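You operate a simulated robot arm through the tools that you are given. There is no shell and no other tool.

Carry out the task below with a simulated robot arm. There is one attempt and no reset: what you move stays moved.

JOB
Vent the air line, then bring it back at 4 bar.
Fine: close the air valve, hold the vent button till the gauge reads 0, set the regulator knob, reopen the valve.

It is judged by the outcome, as a careful person would: the job done as asked, and still so three seconds after it is handed in. It fails if anything else is knocked over, pushed out of place, dropped, spilled or broken.

ROBOT AND FRAMES
A 7-joint arm with a fingered hand, fixed in place. Base frame: the origin is on the floor under the middle of its stand, x ahead of it, y to its left, z up. Units: m, rad, N and s.
With the tool pointing down near the work surface it reaches from about 0.4 to 0.74 m from the base axis. Its first joint turns from -2.897 to 2.897 rad. Payload 3.4 kg.
Tool frame: the origin (TCP) lies between the finger pads and is the grasp point; the fingertips stand 0.025 m ahead of it; z points along the fingers, y is the line along which they close. The gripper opens to 0.088 m; its body begins 0.029 m behind the TCP. The gripper is a hand of 3 fingers: y runs from the thumb to the fingers, the wrist lies at [-0.013, -0.106, -0.174] in the tool frame, and closing takes about 1.5 s.
Orientation is that of the tool frame in the base frame, as a unit quaternion [w, x, y, z]. With the fingers straight down and the wrist toward the robot, the tool's x, y and z point along [0, 1, 0], [1, 0, 0] and [0, 0, -1] of the base frame.

CONTROLS
- The arm moves only by the tool play_rows. Its arguments are lists of equal length, an entry for each row: "jaw": the finger opening in mm, from 0 to 88; "travel": the shift along the tool's x, y, z in mm, a list of three; "turn": the turn, a rotation vector about the tool's x, y, z in degrees, a list of three. In form: {"jaw": [jaw, ...], "travel": [[dx, dy, dz], ...], "turn": [[ax, ay, az], ...]}. A call has 1 to 20 rows; each row shifts and turns the commanded pose from where the row before left it, along the tool's axes as they then stand. A row lasts 0.2 s, in which the tool goes at most 0.05 m and 0.15 rad; a call with a longer step from one row to the next is refused whole, and so is a gripper value outside its range. Where a pose cannot be reached the arm comes as near as it can. A force on the tool above 40 N (or 10 N above the force at the start of the call, whichever is more), or a blocked arm, ends the call early, and 0.2 s more pass. The fingers move at their own pace (about 0.072 m/s each) and stop on an object; they squeeze with about 27 N. The grip force told is the motor's: it shows also when the fingers shut on nothing. Time passes only in rows, and 0.2 s behind the last, so rows that do not move let the fingers close. The reply holds the time, the measured pose of the TCP, the force on the tool along the base axes, the opening and the grip force, in the units named above and with some noise, with the torque about the TCP (base axes, N m) and any sound that the robot's microphone picked up, and new pictures: "views" is both (left out), scene, wrist or none.
- Cameras (640 x 400 px; columns grow to the right, rows downward): "scene" is fixed at [0.0502, 0.5003, 1.888]; the picture's right is [-0.87, -0.50, 0.00], its down [-0.29, 0.50, -0.81] and it looks along [0.41, -0.71, -0.58] (base axes); focal length 314 px, centre (320, 200). "wrist" rides on the gripper at [0.058, -0.085, -0.099] in the tool frame; the picture's right is [-0.67, 0.35, -0.66], its down [-0.68, -0.63, 0.37] and it looks along [-0.29, 0.69, 0.66] (tool axes); focal length 261 px, centre (320, 200). There is no depth. A picture from a camera that has moved, and an enlarged one, comes with that camera's place and axes in the base frame and with its lens.
- slide_trunk(by): slides the trunk up (or, below 0, down) by that many m; the arm rides with it, the base frame stays. It gives what a move gives, with no picture.
- hand_shape(shape): the hand has 3 fingers and takes this shape, open, in about a second: jaw (thumb against the fingers, like two jaws); tri (thumb and two fingers); tip (a fingertip pinch); poke (one finger out to press); point (the index stretched); flat (the hand flat); cup (the hand cupped); fist (a fist). The gripper value then closes the fingers along that shape, each until it touches; the sizes above hold for jaw. It gives what a move gives, with no picture.
- close_up(camera, box): a new picture of the part [left, top, right, bottom] of that camera's present view, enlarged. The clock stands still meanwhile.
- sign_off(): hands the job in; it is judged then, once.

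Places have to be worked out from the pictures, the camera data and where the tool is seen. Open the gripper and draw the arm clear of the work before you hand the job in, unless the task says otherwise.

The tools are called as a command line: name --argument value ..., lists and objects as JSON in quotes. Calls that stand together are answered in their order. play_rows: Moves the arm, as the interface text tells. Its arguments: {"type":"object","properties":{"jaw":{"type":"array","items":{"type":"number"}},"travel":{"type":"array","items":{"type":"array","items":{"type":"number"}}},"turn":{"type":"array","items":{"type":"array","items":{"type":"number"}}},"views":{"type":"string","enum":["both","scene","wrist","none"]}},"required":["jaw","travel","turn"]} The other tools are called the same way: slide_trunk (by) moves the trunk up or down; hand_shape (shape) gives the hand a shape; close_up (camera, box) takes an enlarged picture of a part of a camera's view; sign_off () hands the job in.

At the start:

```text
clock: 0.0
tcp_pos: [0.0388, -0.2764, 1.3524]
ee_rot: [0.001, 0.707, 0.707, -0.001]
ft_force: [-0.1, 0.0, 0.2]
torque: [-0.01, -0.01, 0.04]
width: 0.0875
grip_force: 0.0
shape: jaw
trunk travel left (down, up): [-0.577, 0.013]
```

scene: 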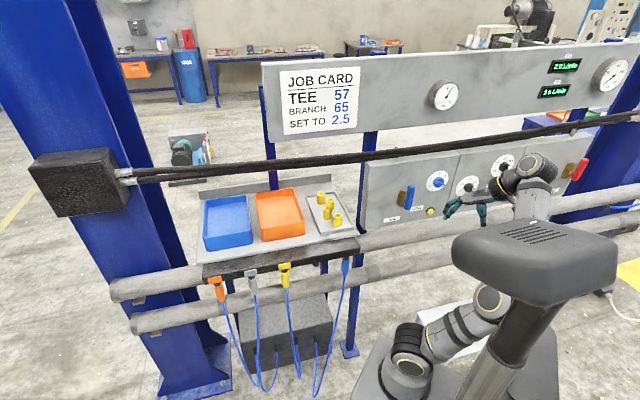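
wrist: 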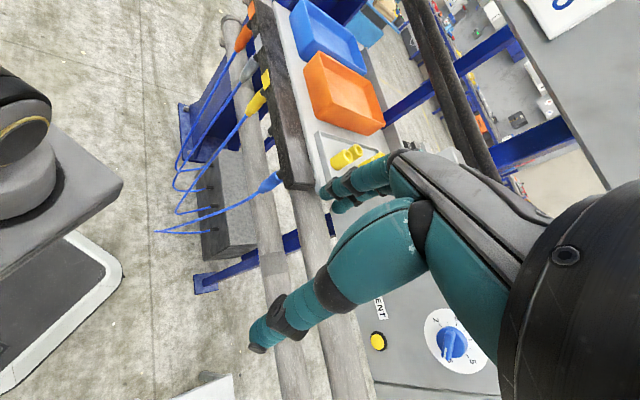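

I'll look first: the scene shows a panel with several stations behind the arm; I take enlarged views of the panel and gauges before moving anything.

close_up --camera "scene" --box '[350, 120, 610, 280]'

close_up --camera "scene" --box '[400, 40, 640, 190]'

close_up --camera "wrist" --box '[320, 260, 520, 400]'

```text
2.46 times, centred on (480, 200) of scene
camera zoom: at [0.0502, 0.5003, 1.888], right [-0.87, -0.5, 0.0], down [-0.29, 0.5, -0.81], along [0.41, -0.71, -0.58], focal length 773 px, centre (-74, 200)
```

zoom: 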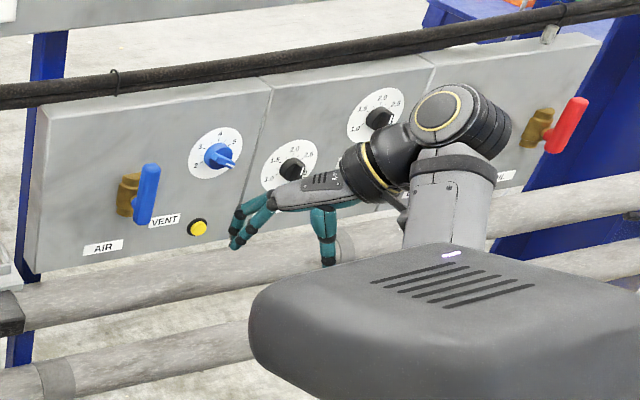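

```text
2.67 times, centred on (520, 115) of scene
camera zoom: at [0.0502, 0.5003, 1.888], right [-0.87, -0.5, 0.0], down [-0.29, 0.5, -0.81], along [0.41, -0.71, -0.58], focal length 837 px, centre (-213, 427)
```

zoom: 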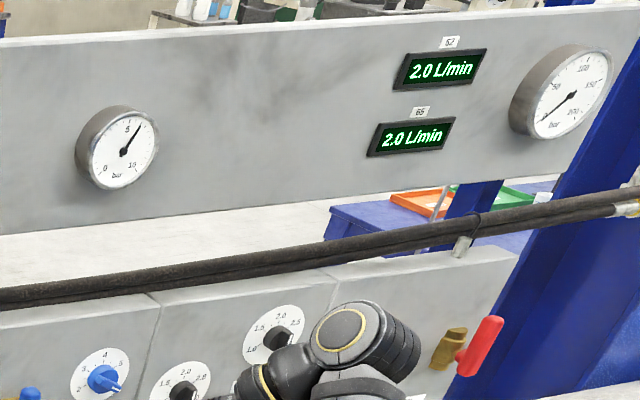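

```text
2.86 times, centred on (420, 330) of wrist
camera zoom: at [-0.0451, -0.2186, 1.4529], right [0.35, -0.67, 0.66], down [-0.63, -0.69, -0.37], along [0.69, -0.29, -0.66], focal length 745 px, centre (34, -171)
```

zoom: 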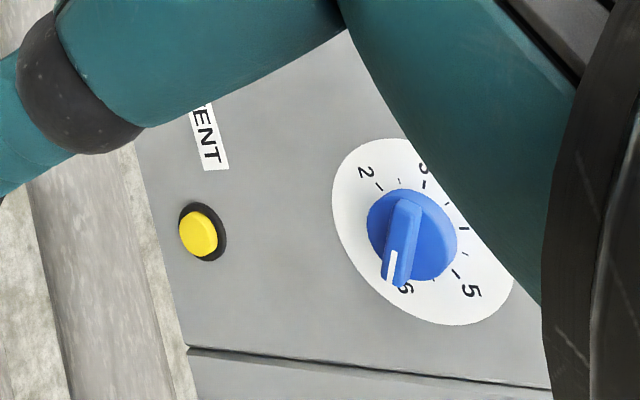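

The vent button and blue knob triangulate to about (0.171,-0.63,1.09) and (0.171,-0.633,1.234), and the panel seems to run along the base diagonal. I enlarge further to read the dial, the gauge and the valve handle.

close_up --camera "scene" --box '[380, 160, 460, 240]'

close_up --camera "scene" --box '[415, 70, 475, 120]'

close_up --camera "scene" --box '[420, 160, 480, 200]'

close_up --camera "scene" --box '[540, 30, 640, 110]'

```text
5.00 times, centred on (420, 200) of scene
camera zoom: at [0.0502, 0.5003, 1.888], right [-0.87, -0.5, 0.0], down [-0.29, 0.5, -0.81], along [0.41, -0.71, -0.58], focal length 1570 px, centre (-180, 200)
```

zoom: 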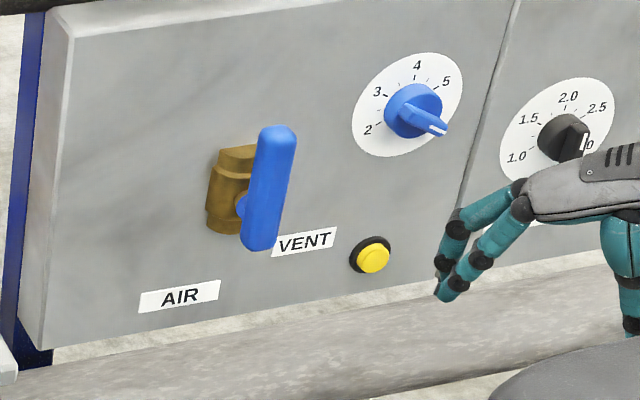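

```text
8.00 times, centred on (445, 95) of scene
camera zoom: at [0.0502, 0.5003, 1.888], right [-0.87, -0.5, 0.0], down [-0.29, 0.5, -0.81], along [0.41, -0.71, -0.58], focal length 2512 px, centre (-680, 1040)
```

zoom: 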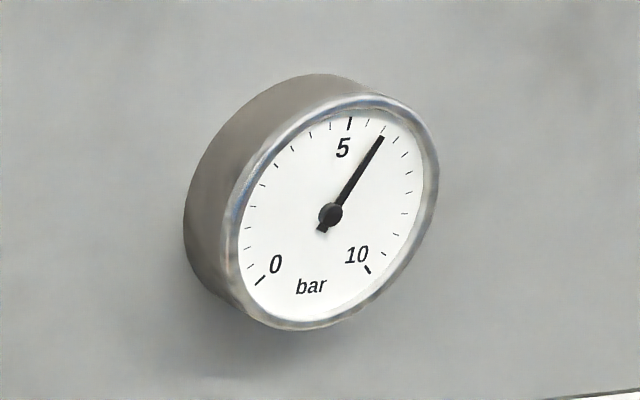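

```text
10.00 times, centred on (450, 180) of scene
camera zoom: at [0.0502, 0.5003, 1.888], right [-0.87, -0.5, 0.0], down [-0.29, 0.5, -0.81], along [0.41, -0.71, -0.58], focal length 3140 px, centre (-980, 400)
```

zoom: 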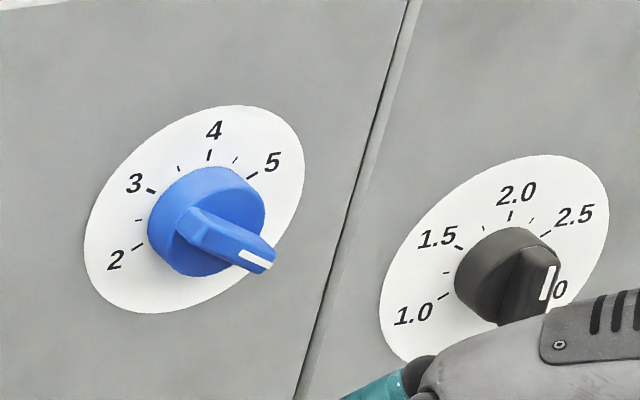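

```text
5.00 times, centred on (590, 70) of scene
camera zoom: at [0.0502, 0.5003, 1.888], right [-0.87, -0.5, 0.0], down [-0.29, 0.5, -0.81], along [0.41, -0.71, -0.58], focal length 1570 px, centre (-1030, 850)
```

zoom: 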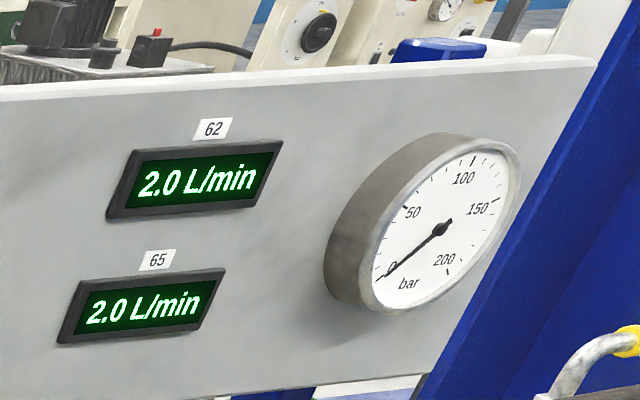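

The air gauge reads about 6 bar with the blue knob at 6, and 4 is at the top of its dial; the valve handle stands vertical (open). I turn the hand toward the panel (yaw first), keeping well away from it.

play_rows --jaw '[88, 88, 88, 88, 88, 88]' --travel '[[0, 0, 0], [0, 0, 0], [0, 0, 0], [0, 0, 0], [0, 0, 0], [0, 0, 0]]' --turn '[[0, 0, 7.5], [0, 0, 7.5], [0, 0, 7.5], [0, 0, 7.5], [0, 0, 7.5], [0, 0, 7.5]]' --views "both"

```text
clock: 1.4
tcp_pos: [0.0403, -0.2766, 1.353]
ee_rot: [0.002, 0.924, 0.381, 0.0]
ft_force: [-0.8, -0.6, 0.9]
torque: [0.0, -0.04, 0.02]
width: 0.088
grip_force: 0.0
shape: jaw
trunk travel left (down, up): [-0.577, 0.013]
camera wrist: at [0.0215, -0.1753, 1.453], right [-0.23, -0.72, 0.66], down [-0.93, -0.04, -0.37], along [0.29, -0.69, -0.66], focal length 261 px, centre (320, 200)
```

scene: 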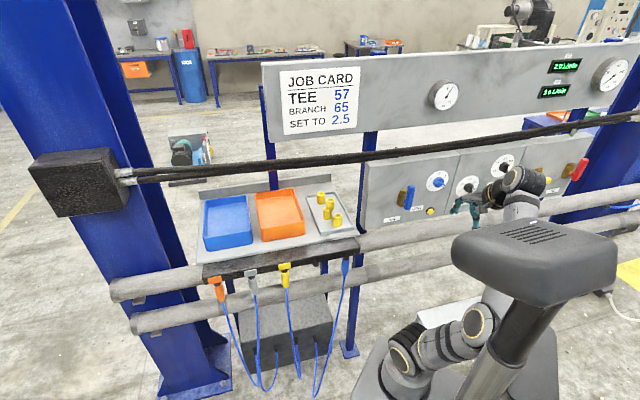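
wrist: 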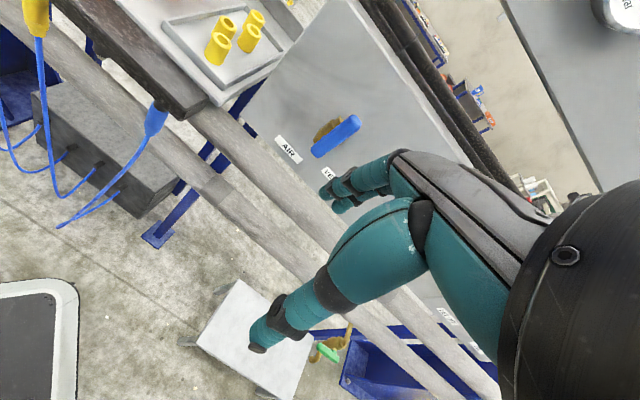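

The valve is visible in the wrist view now; I enlarge it to locate the handle and its pivot.

close_up --camera "wrist" --box '[260, 90, 380, 190]'

close_up --camera "scene" --box '[395, 170, 435, 220]'

```text
4.00 times, centred on (320, 140) of wrist
camera zoom: at [0.0215, -0.1753, 1.453], right [-0.23, -0.72, 0.66], down [-0.93, -0.04, -0.37], along [0.29, -0.69, -0.66], focal length 1043 px, centre (320, 440)
```

zoom: 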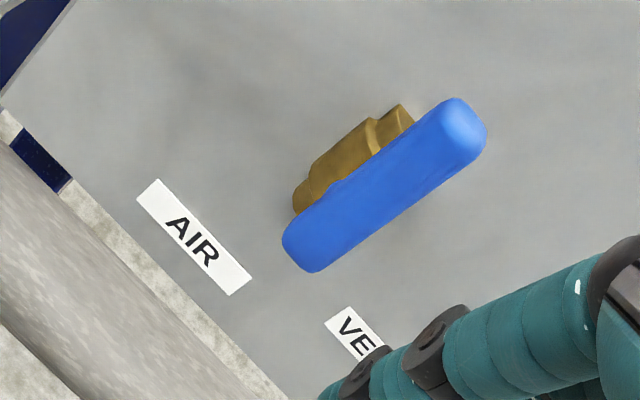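

```text
8.00 times, centred on (415, 195) of scene
camera zoom: at [0.0502, 0.5003, 1.888], right [-0.87, -0.5, 0.0], down [-0.29, 0.5, -0.81], along [0.41, -0.71, -0.58], focal length 2512 px, centre (-440, 240)
```

zoom: 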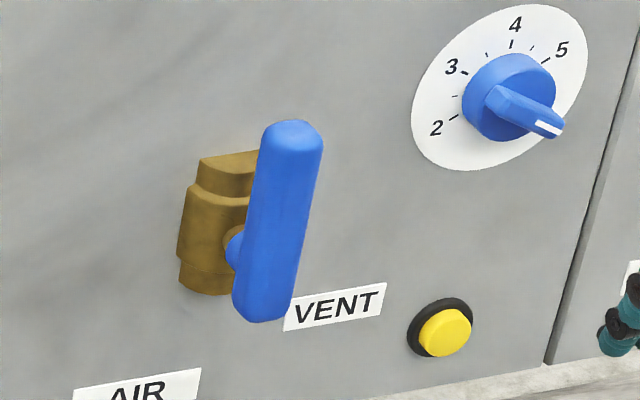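

Lever: pivot about (0.241,-0.495,1.197), tip up at z≈1.268, about 45 mm proud of the panel. I now pitch the hand up to point at the panel (fingers upper, thumb lower), with the TCP moving to about 0.14 m short of the lever.

play_rows --jaw '[88, 88, 88, 88, 88, 88, 88, 88, 88, 88, 88]' --travel '[[0, 14, 8], [0, 12.7, 9.9], [0, 11.2, 11.6], [0, 9.4, 13.1], [0, 7.4, 14.3], [0, 5.3, 15.2], [0, 3.1, 15.8], [0, 0.8, 16.1], [0, -1.5, 16.1], [0, -3.8, 15.7], [0, -6, 15]]' --turn '[[-8.2, 0, 0], [-8.2, 0, 0], [-8.2, 0, 0], [-8.2, 0, 0], [-8.2, 0, 0], [-8.2, 0, 0], [-8.2, 0, 0], [-8.2, 0, 0], [-8.2, 0, 0], [-8.2, 0, 0], [-8.2, 0, 0]]' --views "both"

```text
clock: 2.4
tcp_pos: [0.1103, -0.3322, 1.2891]
ee_rot: [0.155, 0.91, 0.383, 0.033]
ft_force: [-0.9, 0.4, 0.3]
torque: [0.03, 0.01, 0.01]
width: 0.0877
grip_force: 0.1
shape: jaw
trunk travel left (down, up): [-0.577, 0.013]
stopped in row 4: the arm was blocked; the commanded pose is now the measured one
camera wrist: at [0.075, -0.2095, 1.3551], right [-0.35, -0.54, 0.77], down [-0.85, -0.16, -0.5], along [0.39, -0.83, -0.4], focal length 261 px, centre (320, 200)
```

scene: 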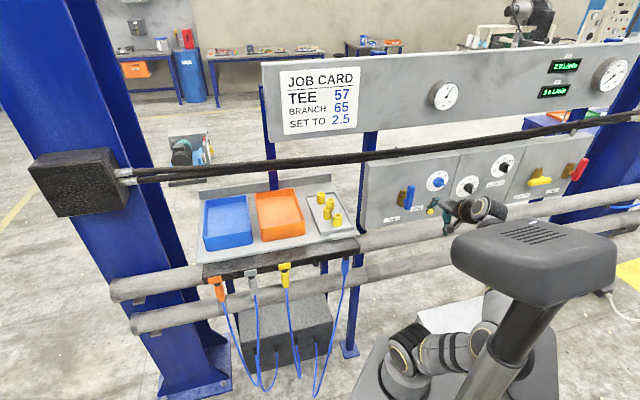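
wrist: 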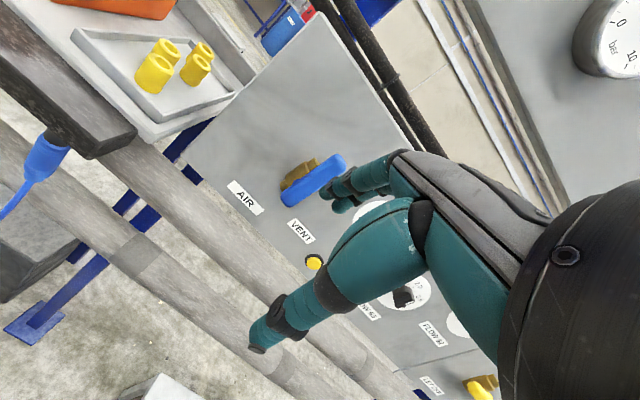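

The arm reported being blocked partway with almost no force, so likely a joint limit or near self-contact. I look closely at the arm's configuration before choosing another way.

close_up --camera "scene" --box '[340, 160, 640, 400]'

close_up --camera "scene" --box '[410, 170, 540, 260]'

```text
1.67 times, centred on (490, 280) of scene
camera zoom: at [0.0502, 0.5003, 1.888], right [-0.87, -0.5, 0.0], down [-0.29, 0.5, -0.81], along [0.41, -0.71, -0.58], focal length 523 px, centre (37, 67)
```

zoom: 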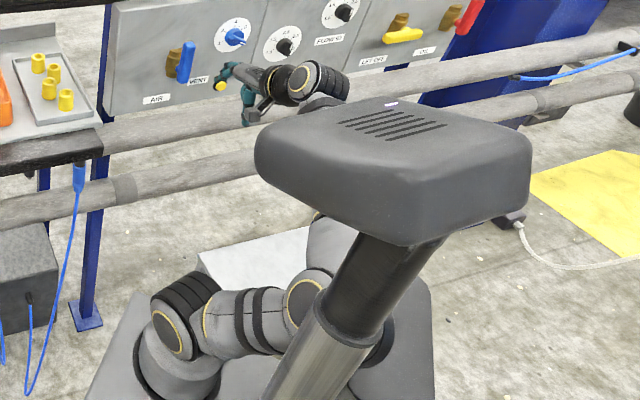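

```text
4.44 times, centred on (475, 215) of scene
camera zoom: at [0.0502, 0.5003, 1.888], right [-0.87, -0.5, 0.0], down [-0.29, 0.5, -0.81], along [0.41, -0.71, -0.58], focal length 1396 px, centre (-369, 133)
```

zoom: 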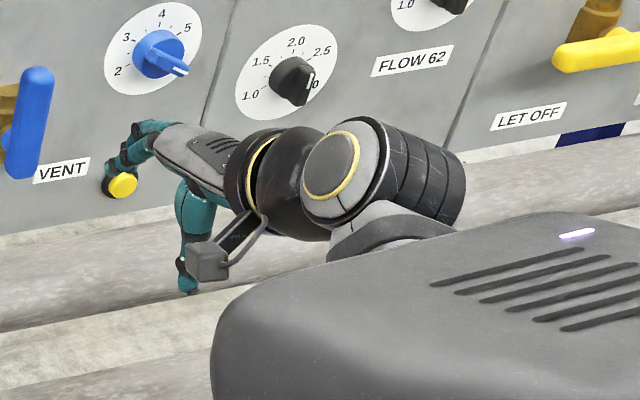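

The arm is folded tightly with the shoulder near z≈1.08 and the head just above the wrist; lowering the trunk should give the arm room to point forward. The hand is over 0.2 m from the panel and pipes, so I slide down 0.15 m.

slide_trunk --by -0.15

```text
clock: 3.7
tcp_pos: [0.1292, -0.343, 1.1317]
ee_rot: [0.1, 0.916, 0.389, -0.009]
ft_force: [0.6, -0.3, -0.5]
torque: [0.01, 0.0, -0.03]
width: 0.0879
grip_force: 0.0
shape: jaw
trunk travel left (down, up): [-0.453, 0.137]
stopped: the arm was blocked; the commanded pose is now the measured one
```

It stopped again after 0.124 m, and the TCP drifted a little, so something is touching the arm somewhere. I hold still and take new pictures.

play_rows --jaw '[88]' --travel '[[0, 0, 0]]' --turn '[[0, 0, 0]]' --views "both"

close_up --camera "scene" --box '[340, 160, 640, 400]'

```text
clock: 4.1
tcp_pos: [0.1283, -0.3438, 1.1357]
ee_rot: [0.102, 0.916, 0.388, -0.008]
ft_force: [0.3, -0.7, -0.3]
torque: [-0.03, 0.0, -0.01]
width: 0.0878
grip_force: 0.0
shape: jaw
trunk travel left (down, up): [-0.453, 0.137]
camera wrist: at [0.1027, -0.226, 1.2127], right [-0.26, -0.59, 0.77], down [-0.9, -0.13, -0.41], along [0.34, -0.8, -0.5], focal length 261 px, centre (320, 200)
```

scene: 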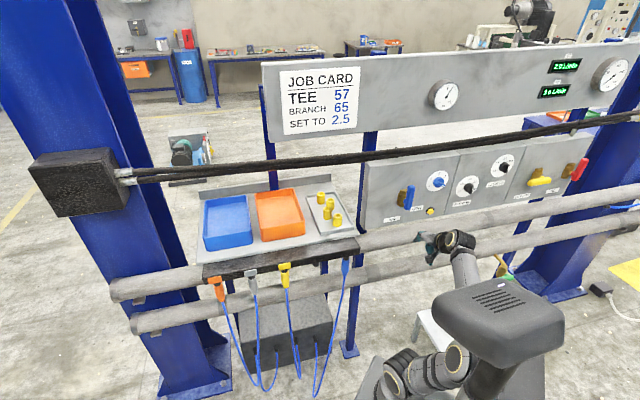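
wrist: 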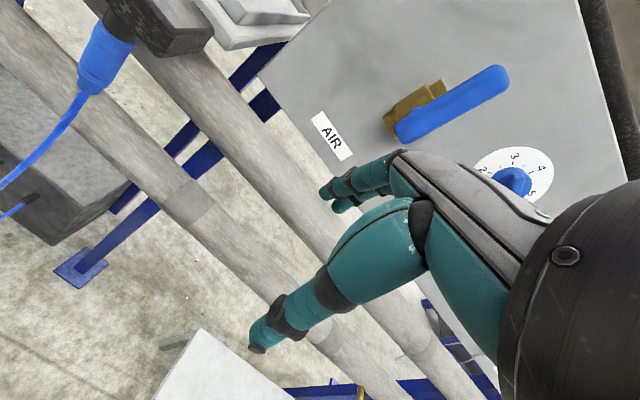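

```text
1.67 times, centred on (490, 280) of scene
camera zoom: at [0.0502, 0.5003, 1.888], right [-0.87, -0.5, 0.0], down [-0.29, 0.5, -0.81], along [0.41, -0.71, -0.58], focal length 523 px, centre (37, 67)
```

zoom: 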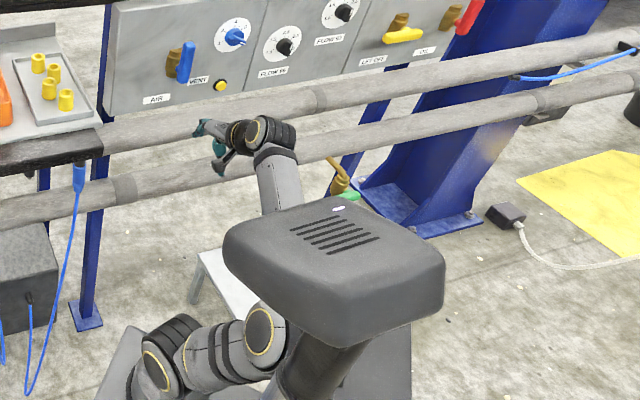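

No force on the hand, and the elbow sits low beside the head: the arm appears over-folded (joint limit), not touching the rack. I lift the hand 0.15 m to unfold it before lowering the trunk further.

play_rows --jaw '[88, 88, 88, 88, 88, 88]' --travel '[[0, 0, -25], [0, 0, -25], [0, 0, -25], [0, 0, -25], [0, 0, -25], [0, 0, -25]]' --turn '[[0, 0, 0], [0, 0, 0], [0, 0, 0], [0, 0, 0], [0, 0, 0], [0, 0, 0]]' --views "scene"

```text
clock: 5.5
tcp_pos: [0.1182, -0.3155, 1.2835]
ee_rot: [0.102, 0.916, 0.389, -0.007]
ft_force: [-0.8, -0.1, 0.0]
torque: [0.0, 0.04, 0.01]
width: 0.0879
grip_force: 0.0
shape: jaw
trunk travel left (down, up): [-0.453, 0.137]
```

scene: 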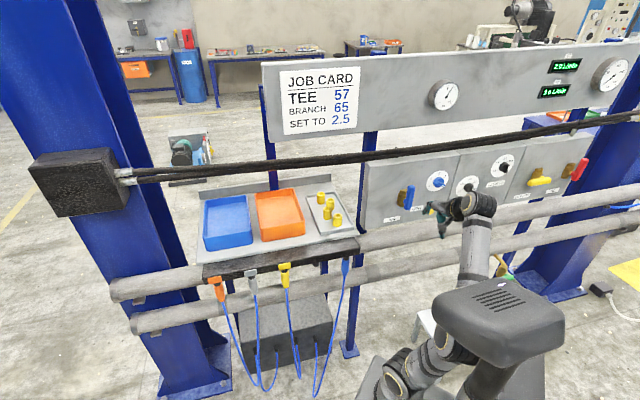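

The upward move worked freely, so I lower the trunk another 0.15 m; the hand will come to z≈1.13, still 0.2 m away from the panel.

slide_trunk --by -0.15

```text
clock: 7.2
tcp_pos: [0.1195, -0.3162, 1.1324]
ee_rot: [0.102, 0.916, 0.388, -0.008]
ft_force: [-1.1, 1.0, 0.6]
torque: [-0.01, 0.02, 0.01]
width: 0.0877
grip_force: 0.0
shape: jaw
trunk travel left (down, up): [-0.303, 0.287]
```

That went cleanly. I lift the hand again by 0.15 m so the next trunk lowering stays comfortable.

play_rows --jaw '[88, 88, 88, 88, 88, 88]' --travel '[[0, 0, -25], [0, 0, -25], [0, 0, -25], [0, 0, -25], [0, 0, -25], [0, 0, -25]]' --turn '[[0, 0, 0], [0, 0, 0], [0, 0, 0], [0, 0, 0], [0, 0, 0], [0, 0, 0]]' --views "scene"

```text
clock: 8.6
tcp_pos: [0.1142, -0.3011, 1.2114]
ee_rot: [0.102, 0.916, 0.388, -0.008]
ft_force: [0.4, -0.2, -1.3]
torque: [0.0, 0.02, 0.02]
width: 0.0878
grip_force: 0.1
shape: jaw
out of reach, approached as far as the arm can: row 3, 4, 5, 6
trunk travel left (down, up): [-0.303, 0.287]
```

scene: 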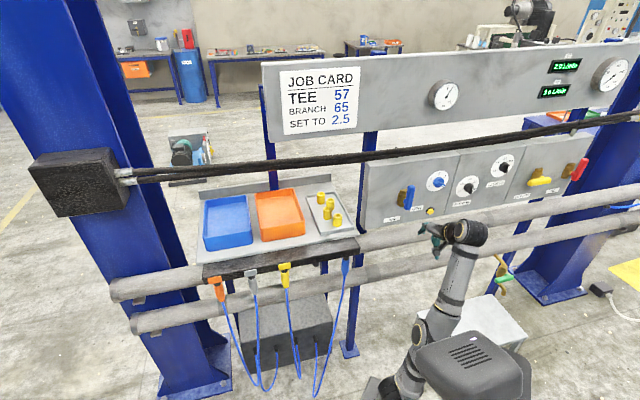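

The tool-down pose tops out at z≈1.21 with this trunk height, so no further lowering is needed. I now pitch the hand to point at the panel, ending near (0.134,-0.403,1.20), about 0.14 m short of the lever.

play_rows --jaw '[88, 88, 88, 88, 88, 88, 88, 88, 88, 88]' --travel '[[-6.5, 8.3, 9.6], [-6.5, 6.9, 10.6], [-6.5, 5.4, 11.5], [-6.5, 3.7, 12.1], [-6.5, 2, 12.5], [-6.5, 0.2, 12.7], [-6.5, -1.5, 12.6], [-6.5, -3.3, 12.2], [-6.5, -4.9, 11.7], [-6.5, -6.5, 10.9]]' --turn '[[-8, 0, 0], [-8, 0, 0], [-8, 0, 0], [-8, 0, 0], [-8, 0, 0], [-8, 0, 0], [-8, 0, 0], [-8, 0, 0], [-8, 0, 0], [-8, 0, 0]]' --views "both"

```text
clock: 10.1
tcp_pos: [0.1236, -0.391, 1.1368]
ee_rot: [0.362, 0.865, 0.347, 0.035]
ft_force: [-0.1, -0.1, 0.0]
torque: [-0.05, 0.0, -0.03]
width: 0.0878
grip_force: 0.1
shape: jaw
out of reach, approached as far as the arm can: row 1, 2
trunk travel left (down, up): [-0.303, 0.287]
stopped in row 7: the arm was blocked; the commanded pose is now the measured one
camera wrist: at [0.0873, -0.2535, 1.1444], right [-0.51, -0.2, 0.84], down [-0.77, -0.33, -0.55], along [0.39, -0.92, 0.02], focal length 261 px, centre (320, 200)
```

scene: 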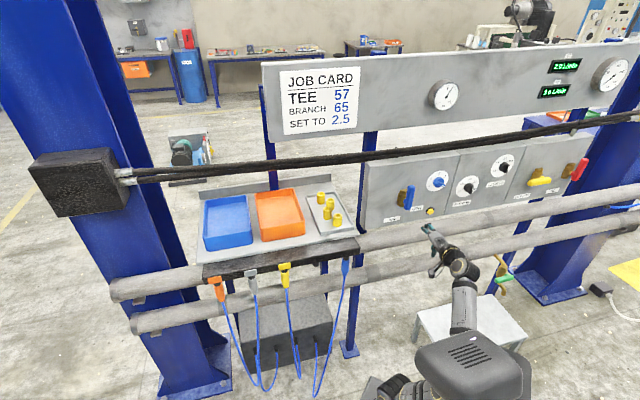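
wrist: 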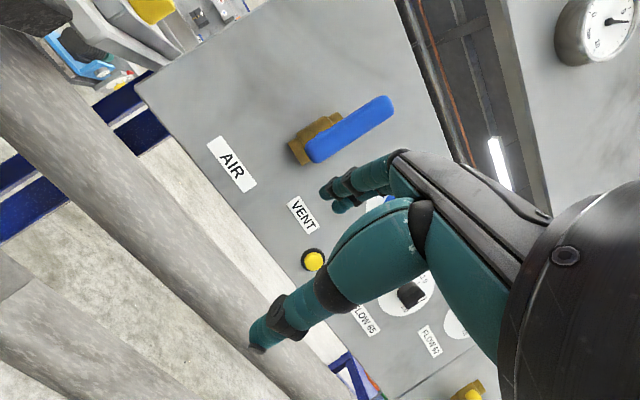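

The hand is now pitched about 43° with no contact forces; the block looks like joint tracking lag. I continue pitching at half speed while rising toward z≈1.20.

play_rows --jaw '[88, 88, 88, 88, 88, 88, 88, 88, 88, 88, 88, 88]' --travel '[[0, 4.6, -3], [0, 4.8, -2.7], [0, 4.9, -2.3], [0, 5.1, -2], [0, 5.2, -1.6], [0, 5.3, -1.2], [0, 5.4, -0.9], [0, 5.4, -0.5], [0, 5.5, -0.1], [0, 5.5, 0.3], [0, 5.4, 0.6], [0, 5.4, 1]]' --turn '[[-4, 0, 0], [-4, 0, 0], [-4, 0, 0], [-4, 0, 0], [-4, 0, 0], [-4, 0, 0], [-4, 0, 0], [-4, 0, 0], [-4, 0, 0], [-4, 0, 0], [-4, 0, 0], [-4, 0, 0]]' --views "both"

```text
clock: 11.0
tcp_pos: [0.1093, -0.4229, 1.1191]
ee_rot: [0.404, 0.862, 0.305, -0.015]
ft_force: [-0.7, -0.6, 0.4]
torque: [0.01, 0.02, 0.05]
width: 0.0879
grip_force: 0.1
shape: jaw
trunk travel left (down, up): [-0.303, 0.287]
stopped in row 4: the arm was blocked; the commanded pose is now the measured one
camera wrist: at [0.0891, -0.2815, 1.1111], right [-0.5, -0.05, 0.86], down [-0.82, -0.3, -0.49], along [0.29, -0.95, 0.11], focal length 261 px, centre (320, 200)
```

scene: 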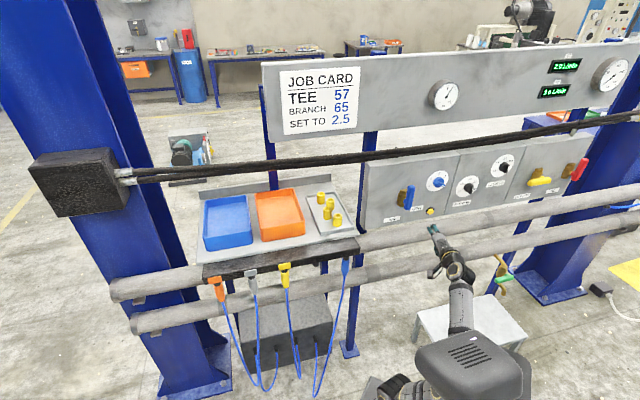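
wrist: 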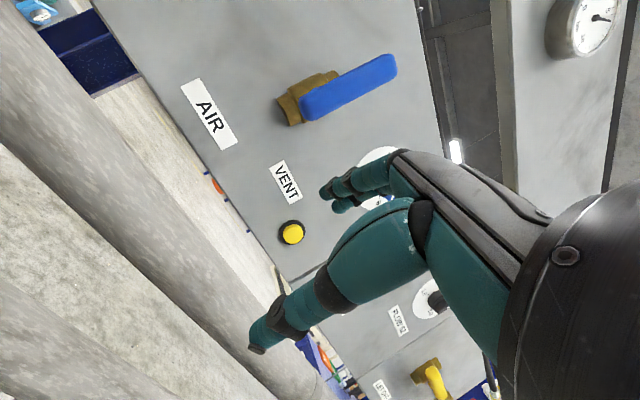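

The pitch stops near 50° and the hand drifts sideways instead, which points to a wrist joint limit in this arm posture. I study the arm's posture closely before choosing a different roll for the hand.

close_up --camera "scene" --box '[350, 210, 590, 400]'

close_up --camera "scene" --box '[405, 215, 505, 345]'

```text
2.11 times, centred on (470, 305) of scene
camera zoom: at [0.0502, 0.5003, 1.888], right [-0.87, -0.5, 0.0], down [-0.29, 0.5, -0.81], along [0.41, -0.71, -0.58], focal length 661 px, centre (4, -21)
```

zoom: 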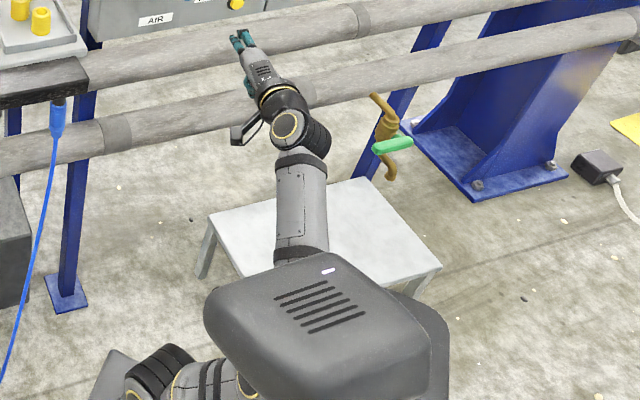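

```text
3.08 times, centred on (455, 280) of scene
camera zoom: at [0.0502, 0.5003, 1.888], right [-0.87, -0.5, 0.0], down [-0.29, 0.5, -0.81], along [0.41, -0.71, -0.58], focal length 966 px, centre (-95, -46)
```

zoom: 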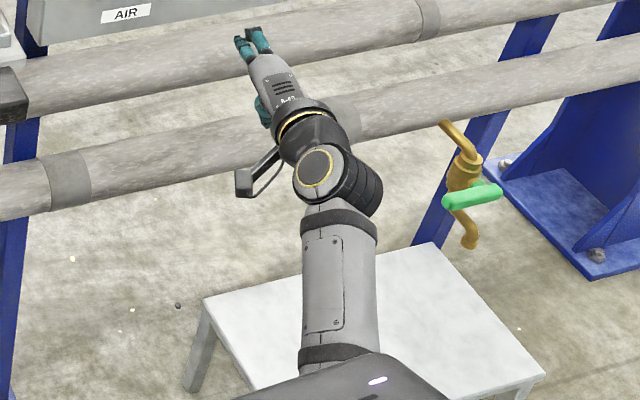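

My reading is that the elbow ends up against the trunk column when the wrist is drawn in this close, so a 40–50° downward-slanting finger is the natural approach here; pushing with one finger needs no wrist rotation. I switch the hand to the poke shape here in free space and look at where the fingertip is.

hand_shape --shape "poke"

play_rows --jaw '[0, 0, 0, 0]' --travel '[[0, 5, -5], [0, 5, -5], [0, 5, -5], [0, 5, -5]]' --turn '[[0, 0, 0], [0, 0, 0], [0, 0, 0], [0, 0, 0]]' --views "both"

```text
clock: 11.9
tcp_pos: [0.111, -0.4219, 1.1149]
ee_rot: [0.402, 0.863, 0.306, -0.015]
ft_force: [0.4, 0.0, -1.1]
torque: [0.02, 0.01, 0.02]
width: 0.0
grip_force: 0.1
shape: poke
trunk travel left (down, up): [-0.303, 0.287]
```

```text
clock: 12.9
tcp_pos: [0.1149, -0.4176, 1.1463]
ee_rot: [0.406, 0.862, 0.305, -0.012]
ft_force: [-0.2, 0.9, 0.4]
torque: [-0.03, -0.04, -0.02]
width: 0.0
grip_force: 27.0
shape: jaw
trunk travel left (down, up): [-0.303, 0.287]
camera wrist: at [0.0943, -0.276, 1.1392], right [-0.51, -0.05, 0.86], down [-0.81, -0.31, -0.5], along [0.29, -0.95, 0.11], focal length 261 px, centre (320, 200)
```

scene: 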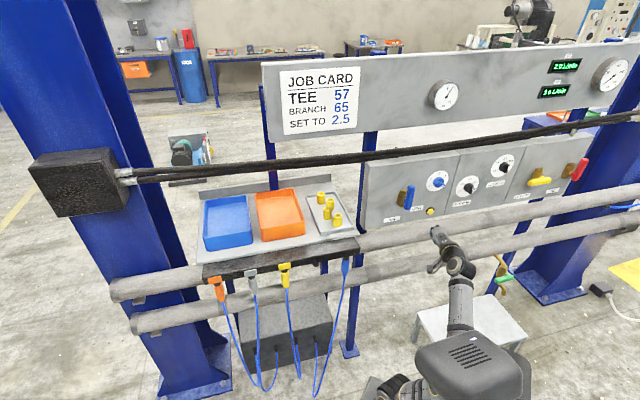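
wrist: 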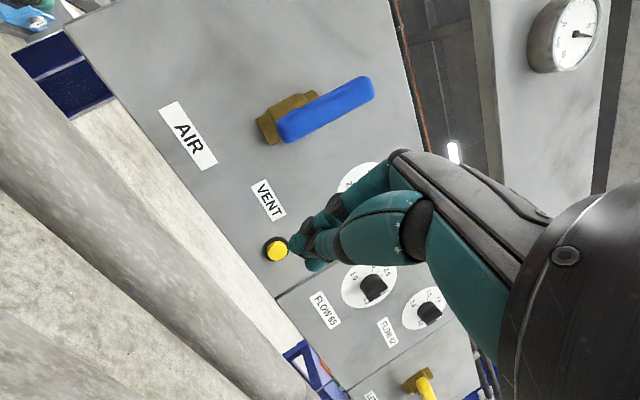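

The jaw value 0 turned the shape back into a closed jaw. I ask for poke again and then hold with the jaw value at 88 to see which value keeps the single finger out.

hand_shape --shape "poke"

play_rows --jaw '[88, 88, 88]' --travel '[[0, 5, -5], [0, 5, -5], [0, 5, -5]]' --turn '[[0, 0, 0], [0, 0, 0], [0, 0, 0]]' --views "both"

```text
clock: 13.8
tcp_pos: [0.1144, -0.4176, 1.1456]
ee_rot: [0.405, 0.861, 0.306, -0.011]
ft_force: [-1.1, 0.0, 0.3]
torque: [0.0, 0.0, 0.03]
width: 0.0002
grip_force: 0.1
shape: poke
trunk travel left (down, up): [-0.303, 0.287]
```

```text
clock: 14.6
tcp_pos: [0.1206, -0.4129, 1.1665]
ee_rot: [0.405, 0.862, 0.305, -0.011]
ft_force: [0.1, -0.8, -0.9]
torque: [0.0, 0.01, 0.03]
width: 0.0
grip_force: 0.1
shape: poke
trunk travel left (down, up): [-0.303, 0.287]
camera wrist: at [0.0991, -0.2728, 1.1594], right [-0.51, -0.05, 0.86], down [-0.81, -0.31, -0.5], along [0.29, -0.95, 0.11], focal length 261 px, centre (320, 200)
```

scene: 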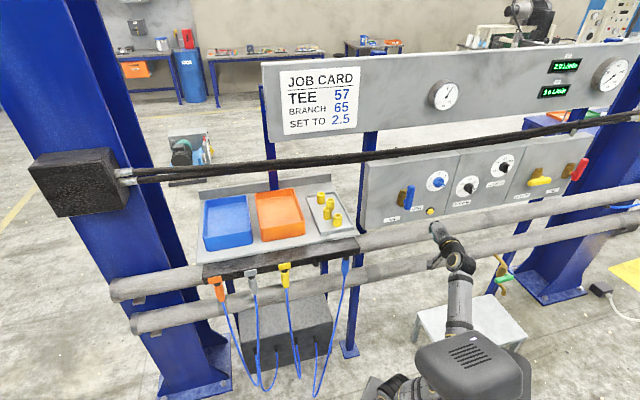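
wrist: 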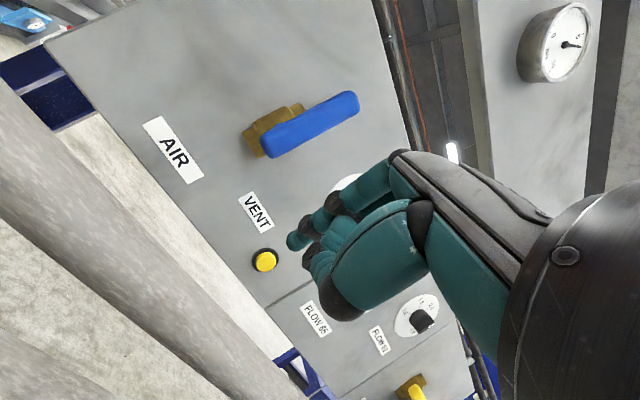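

Poke holds with jaw at 88: one finger sticks out while the others curl. I enlarge to locate the fingertip.

close_up --camera "wrist" --box '[230, 140, 430, 330]'

close_up --camera "scene" --box '[400, 200, 480, 270]'

```text
2.11 times, centred on (330, 235) of wrist
camera zoom: at [0.0991, -0.2728, 1.1594], right [-0.51, -0.05, 0.86], down [-0.81, -0.31, -0.5], along [0.29, -0.95, 0.11], focal length 549 px, centre (299, 126)
```

zoom: 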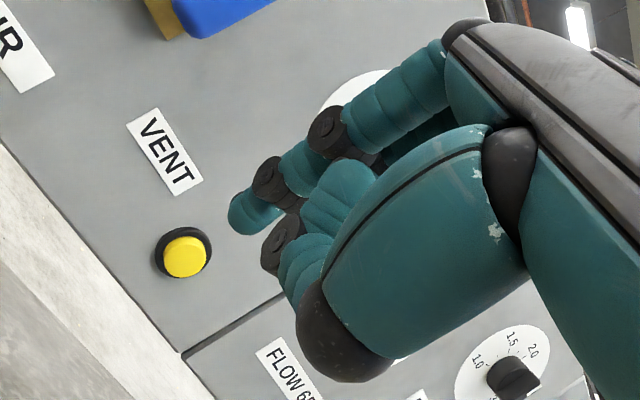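

```text
5.71 times, centred on (440, 235) of scene
camera zoom: at [0.0502, 0.5003, 1.888], right [-0.87, -0.5, 0.0], down [-0.29, 0.5, -0.81], along [0.41, -0.71, -0.58], focal length 1794 px, centre (-366, 0)
```

zoom: 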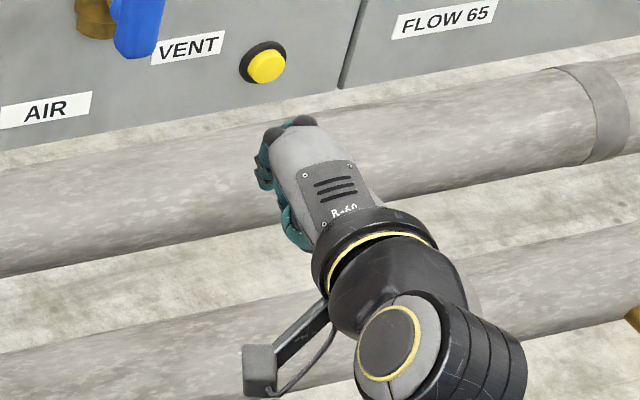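

The yellow "LET OFF" lever is horizontal and the red one vertical, so the way the yellow handle lies relative to its hub hints which way these levers turn to close. I enlarge that area.

close_up --camera "scene" --box '[515, 145, 600, 210]'

close_up --camera "wrist" --box '[370, 340, 450, 400]'

close_up --camera "scene" --box '[480, 250, 530, 300]'

```text
6.15 times, centred on (558, 178) of scene
camera zoom: at [0.0502, 0.5003, 1.888], right [-0.87, -0.5, 0.0], down [-0.29, 0.5, -0.81], along [0.41, -0.71, -0.58], focal length 1932 px, centre (-1142, 338)
```

zoom: 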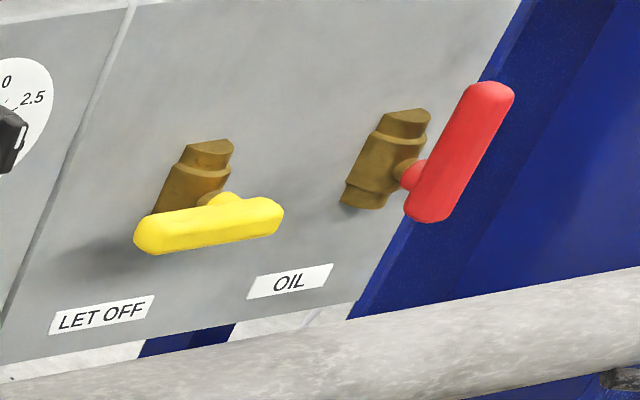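

```text
6.67 times, centred on (410, 370) of wrist
camera zoom: at [0.0991, -0.2728, 1.1594], right [-0.51, -0.05, 0.86], down [-0.81, -0.31, -0.5], along [0.29, -0.95, 0.11], focal length 1738 px, centre (-280, -933)
```

zoom: 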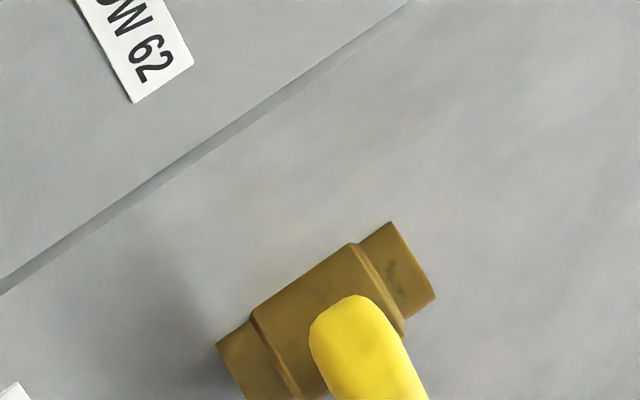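

```text
8.00 times, centred on (505, 275) of scene
camera zoom: at [0.0502, 0.5003, 1.888], right [-0.87, -0.5, 0.0], down [-0.29, 0.5, -0.81], along [0.41, -0.71, -0.58], focal length 2512 px, centre (-1160, -400)
```

zoom: 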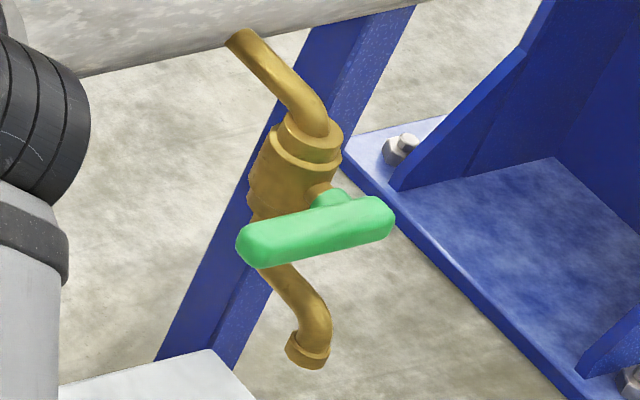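

Both the yellow and green levers lie with their long end to the left of the hub when horizontal, so the blue one probably closes by swinging its tip to the left (counter-clockwise). I move the hand up and out toward a spot right of the lever, staying about 0.09 m short of it.

play_rows --jaw '[88, 88, 88, 88, 88, 88, 88, 88]' --travel '[[-5.9, 10, 0.8], [-5.9, 10, 0.8], [-5.9, 10, 0.8], [-5.9, 10, 0.8], [-5.9, 10, 0.8], [-5.9, 10, 0.8], [-5.9, 10, 0.8], [-5.9, 10, 0.8]]' --turn '[[0, 0, 0], [0, 0, 0], [0, 0, 0], [0, 0, 0], [0, 0, 0], [0, 0, 0], [0, 0, 0], [0, 0, 0]]' --views "both"

```text
clock: 16.4
tcp_pos: [0.1267, -0.4825, 1.228]
ee_rot: [0.405, 0.862, 0.305, -0.012]
ft_force: [-1.2, -0.4, -0.4]
torque: [0.0, 0.01, 0.01]
width: 0.0
grip_force: 0.2
shape: poke
trunk travel left (down, up): [-0.303, 0.287]
camera wrist: at [0.1054, -0.3417, 1.2218], right [-0.51, -0.05, 0.86], down [-0.81, -0.31, -0.5], along [0.29, -0.95, 0.11], focal length 261 px, centre (320, 200)
```

scene: 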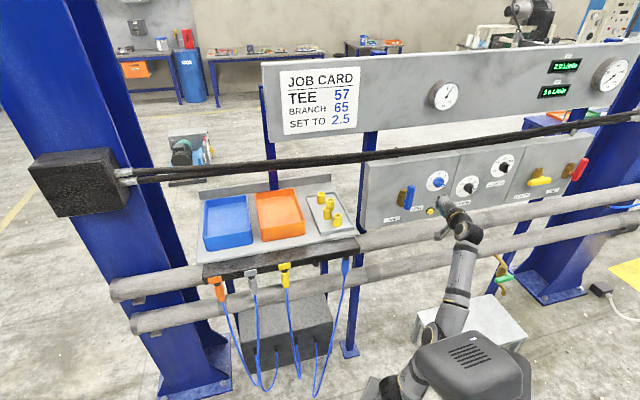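
wrist: 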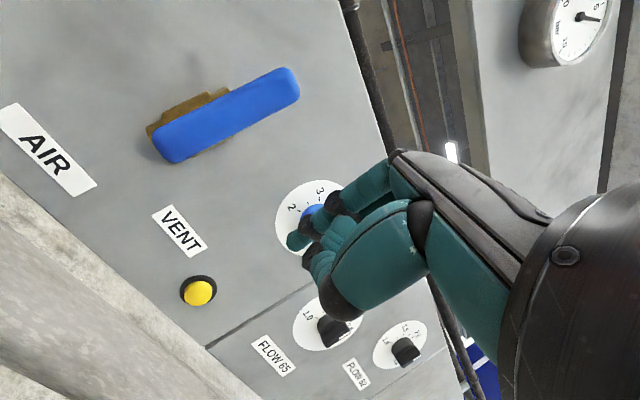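

The move was exact. Now I yaw the hand about the vertical by 27° so the fingers point squarely at the panel, keeping the TCP in place.

play_rows --jaw '[88, 88, 88, 88, 88, 88, 88, 88]' --travel '[[0, 0, 0], [0, 0, 0], [0, 0, 0], [0, 0, 0], [0, 0, 0], [0, 0, 0], [0, 0, 0], [0, 0, 0]]' --turn '[[-0.9, 2.3, -2.3], [-0.9, 2.3, -2.3], [-0.9, 2.3, -2.3], [-0.9, 2.3, -2.3], [-0.9, 2.3, -2.3], [-0.9, 2.3, -2.3], [-0.9, 2.3, -2.3], [-0.9, 2.3, -2.3]]' --views "both"

```text
clock: 18.2
tcp_pos: [0.1341, -0.4685, 1.21]
ee_rot: [0.397, 0.766, 0.5, 0.08]
ft_force: [0.5, -0.1, -0.2]
torque: [-0.01, 0.01, 0.01]
width: 0.0002
grip_force: 0.1
shape: poke
out of reach, approached as far as the arm can: row 6, 7, 8
trunk travel left (down, up): [-0.303, 0.287]
camera wrist: at [0.0506, -0.3535, 1.2025], right [-0.42, -0.27, 0.86], down [-0.58, -0.65, -0.49], along [0.69, -0.71, 0.11], focal length 261 px, centre (320, 200)
```

scene: 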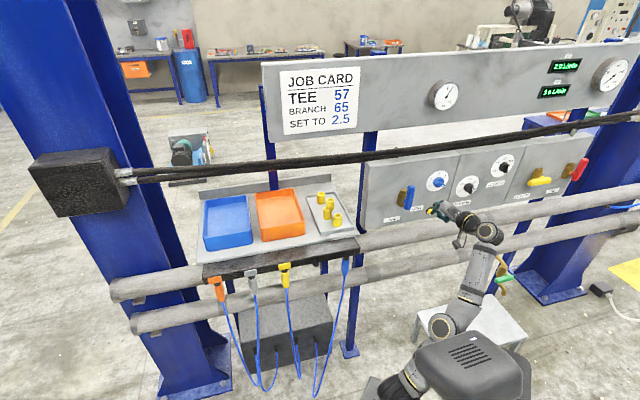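
wrist: 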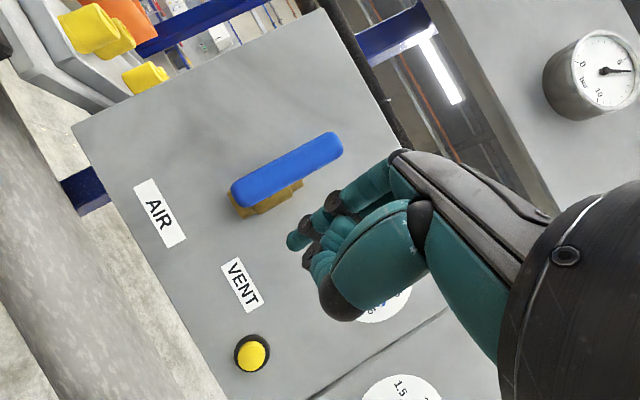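

The pose is right at the arm's reach limit, and the hand still has about 22° of roll to correct. I roll about the tool axis first (this also brings the wrist closer to the shoulder), then raise the trunk a little.

play_rows --jaw '[88, 88, 88, 88, 88, 88]' --travel '[[0, 0, -5], [0, 0, -5], [0, 0, -3], [0, 0, 0], [0, 0, 0], [0, 0, 0]]' --turn '[[0, 0, 3.6], [0, 0, 3.6], [0, 0, 3.6], [0, 0, 3.6], [0, 0, 3.6], [0, 0, 3.6]]' --views "none"

slide_trunk --by 0.1

```text
clock: 19.6
tcp_pos: [0.1265, -0.464, 1.2176]
ee_rot: [0.375, 0.846, 0.347, 0.154]
ft_force: [-0.5, 0.4, -0.4]
torque: [0.01, 0.01, 0.0]
width: 0.0001
grip_force: 0.0
shape: poke
trunk travel left (down, up): [-0.303, 0.287]
```

```text
clock: 20.9
tcp_pos: [0.1269, -0.4627, 1.3179]
ee_rot: [0.375, 0.846, 0.347, 0.153]
ft_force: [0.1, -0.3, 1.0]
torque: [-0.03, 0.01, -0.01]
width: 0.0
grip_force: 0.1
shape: poke
trunk travel left (down, up): [-0.403, 0.187]
```

Roll is corrected (tool x now runs along the panel) and the trunk is up 0.1 m. From this further-out place I try pitching the fingers toward level while lowering back to z≈1.22.

play_rows --jaw '[88, 88, 88, 88, 88, 88, 88, 88]' --travel '[[0, -8.9, 8], [0, -9.5, 7.4], [0, -9.9, 6.7], [0, -10.4, 6], [0, -10.8, 5.3], [0, -11.1, 4.5], [0, -11.4, 3.7], [0, -11.6, 2.9]]' --turn '[[-4, 0, 0], [-4, 0, 0], [-4, 0, 0], [-4, 0, 0], [-4, 0, 0], [-4, 0, 0], [-4, 0, 0], [-4, 0, 0]]' --views "both"

```text
clock: 21.7
tcp_pos: [0.2557, -0.42, 1.2995]
ee_rot: [0.441, 0.776, 0.431, 0.135]
ft_force: [-1.0, -0.5, 0.7]
torque: [0.01, -0.04, 0.03]
width: 0.0
grip_force: 0.0
shape: poke
trunk travel left (down, up): [-0.403, 0.187]
stopped in row 3: the arm was blocked; the commanded pose is now the measured one
camera wrist: at [0.1842, -0.2988, 1.2788], right [-0.59, -0.24, 0.77], down [-0.54, -0.6, -0.6], along [0.6, -0.77, 0.22], focal length 261 px, centre (320, 200)
```

scene: 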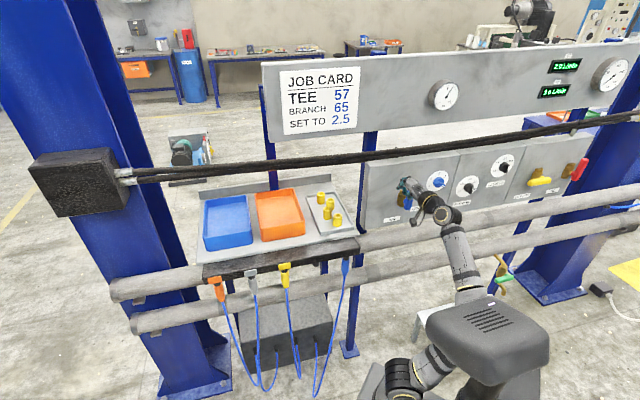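
wrist: 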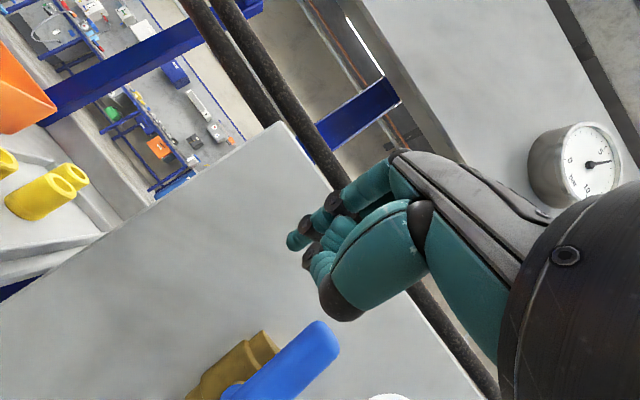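

The hand swung about 0.13 m to the left during that pitch (an arm-posture jump, no contact), so I must avoid pitching further and keep clear of the panel while reorienting. I retreat straight back from the panel by 60 mm first.

play_rows --jaw '[88, 88, 88, 88, 88]' --travel '[[1.7, -6.7, -9.8], [1.7, -6.7, -9.8], [1.7, -6.7, -9.8], [1.7, -6.7, -9.8], [1.7, -6.7, -9.8]]' --turn '[[0, 0, 0], [0, 0, 0], [0, 0, 0], [0, 0, 0], [0, 0, 0]]' --views "both"

```text
clock: 22.6
tcp_pos: [0.3089, -0.3532, 1.2925]
ee_rot: [0.421, 0.739, 0.507, 0.142]
ft_force: [-0.6, -0.1, 0.2]
torque: [0.03, 0.02, -0.06]
width: 0.0
grip_force: 0.0
shape: poke
trunk travel left (down, up): [-0.403, 0.187]
stopped in row 4: the arm was blocked; the commanded pose is now the measured one
camera wrist: at [0.2174, -0.2446, 1.2757], right [-0.5, -0.31, 0.81], down [-0.47, -0.69, -0.55], along [0.73, -0.66, 0.2], focal length 261 px, centre (320, 200)
```

scene: 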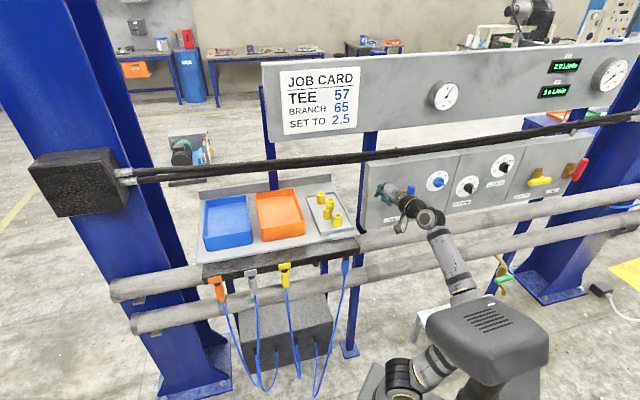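
wrist: 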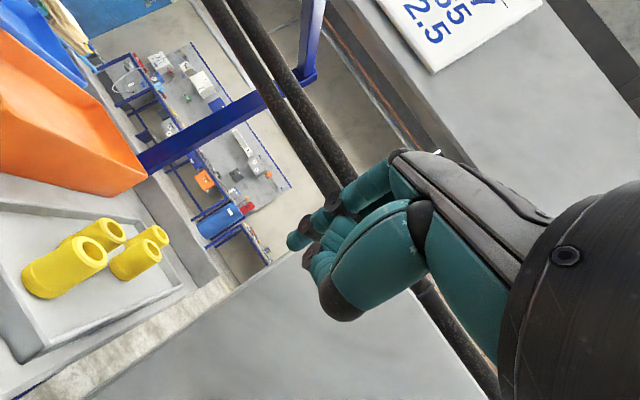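

The arm again drifted left instead of back: the palm is nearly in line with the forearm, so the wrist is close to singular in this posture. I pitch the fingers back down (away from that condition) in a short gentle call, moving slightly up and back from the panel.

play_rows --jaw '[88, 88, 88, 88]' --travel '[[0, 0, -4], [0, 0, -4], [0, 0, -4], [0, 0, -4]]' --turn '[[5, 0, 0], [5, 0, 0], [5, 0, 0], [5, 0, 0]]' --views "scene"

```text
clock: 23.6
tcp_pos: [0.2933, -0.3501, 1.3029]
ee_rot: [0.286, 0.804, 0.519, 0.054]
ft_force: [0.7, 0.3, 0.1]
torque: [0.01, -0.01, -0.02]
width: 0.0001
grip_force: 0.1
shape: poke
trunk travel left (down, up): [-0.403, 0.187]
```

scene: 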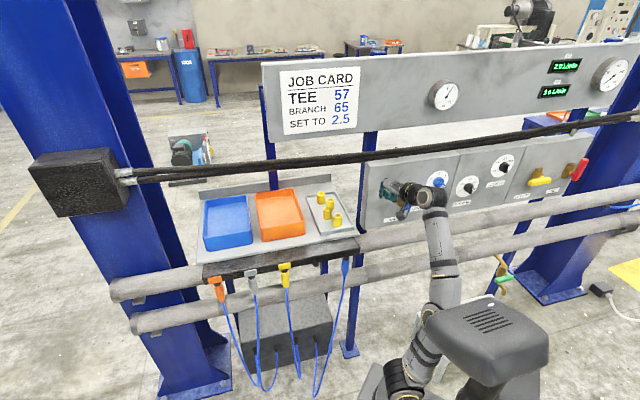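

The pitch-down worked smoothly (fingers now 56° below level). Next I shift right and slightly back to about (0.226,-0.396,1.30), in front of the blank panel area above the lever, checking that the arm tracks.

play_rows --jaw '[88, 88, 88, 88, 88, 88, 88, 88]' --travel '[[-8.9, -5, -0.6], [-8.9, -5, -0.6], [-8.9, -5, -0.6], [-8.9, -5, -0.6], [-8.9, -5, -0.6], [-8.9, -5, -0.6], [-8.9, -5, -0.6], [-8.9, -5, -0.6]]' --turn '[[0, 0, 0], [0, 0, 0], [0, 0, 0], [0, 0, 0], [0, 0, 0], [0, 0, 0], [0, 0, 0], [0, 0, 0]]' --views "none"

```text
clock: 25.4
tcp_pos: [0.2268, -0.398, 1.3005]
ee_rot: [0.287, 0.804, 0.518, 0.054]
ft_force: [-0.8, -0.1, -0.1]
torque: [-0.01, 0.02, 0.0]
width: 0.0
grip_force: 0.0
shape: poke
trunk travel left (down, up): [-0.403, 0.187]
```

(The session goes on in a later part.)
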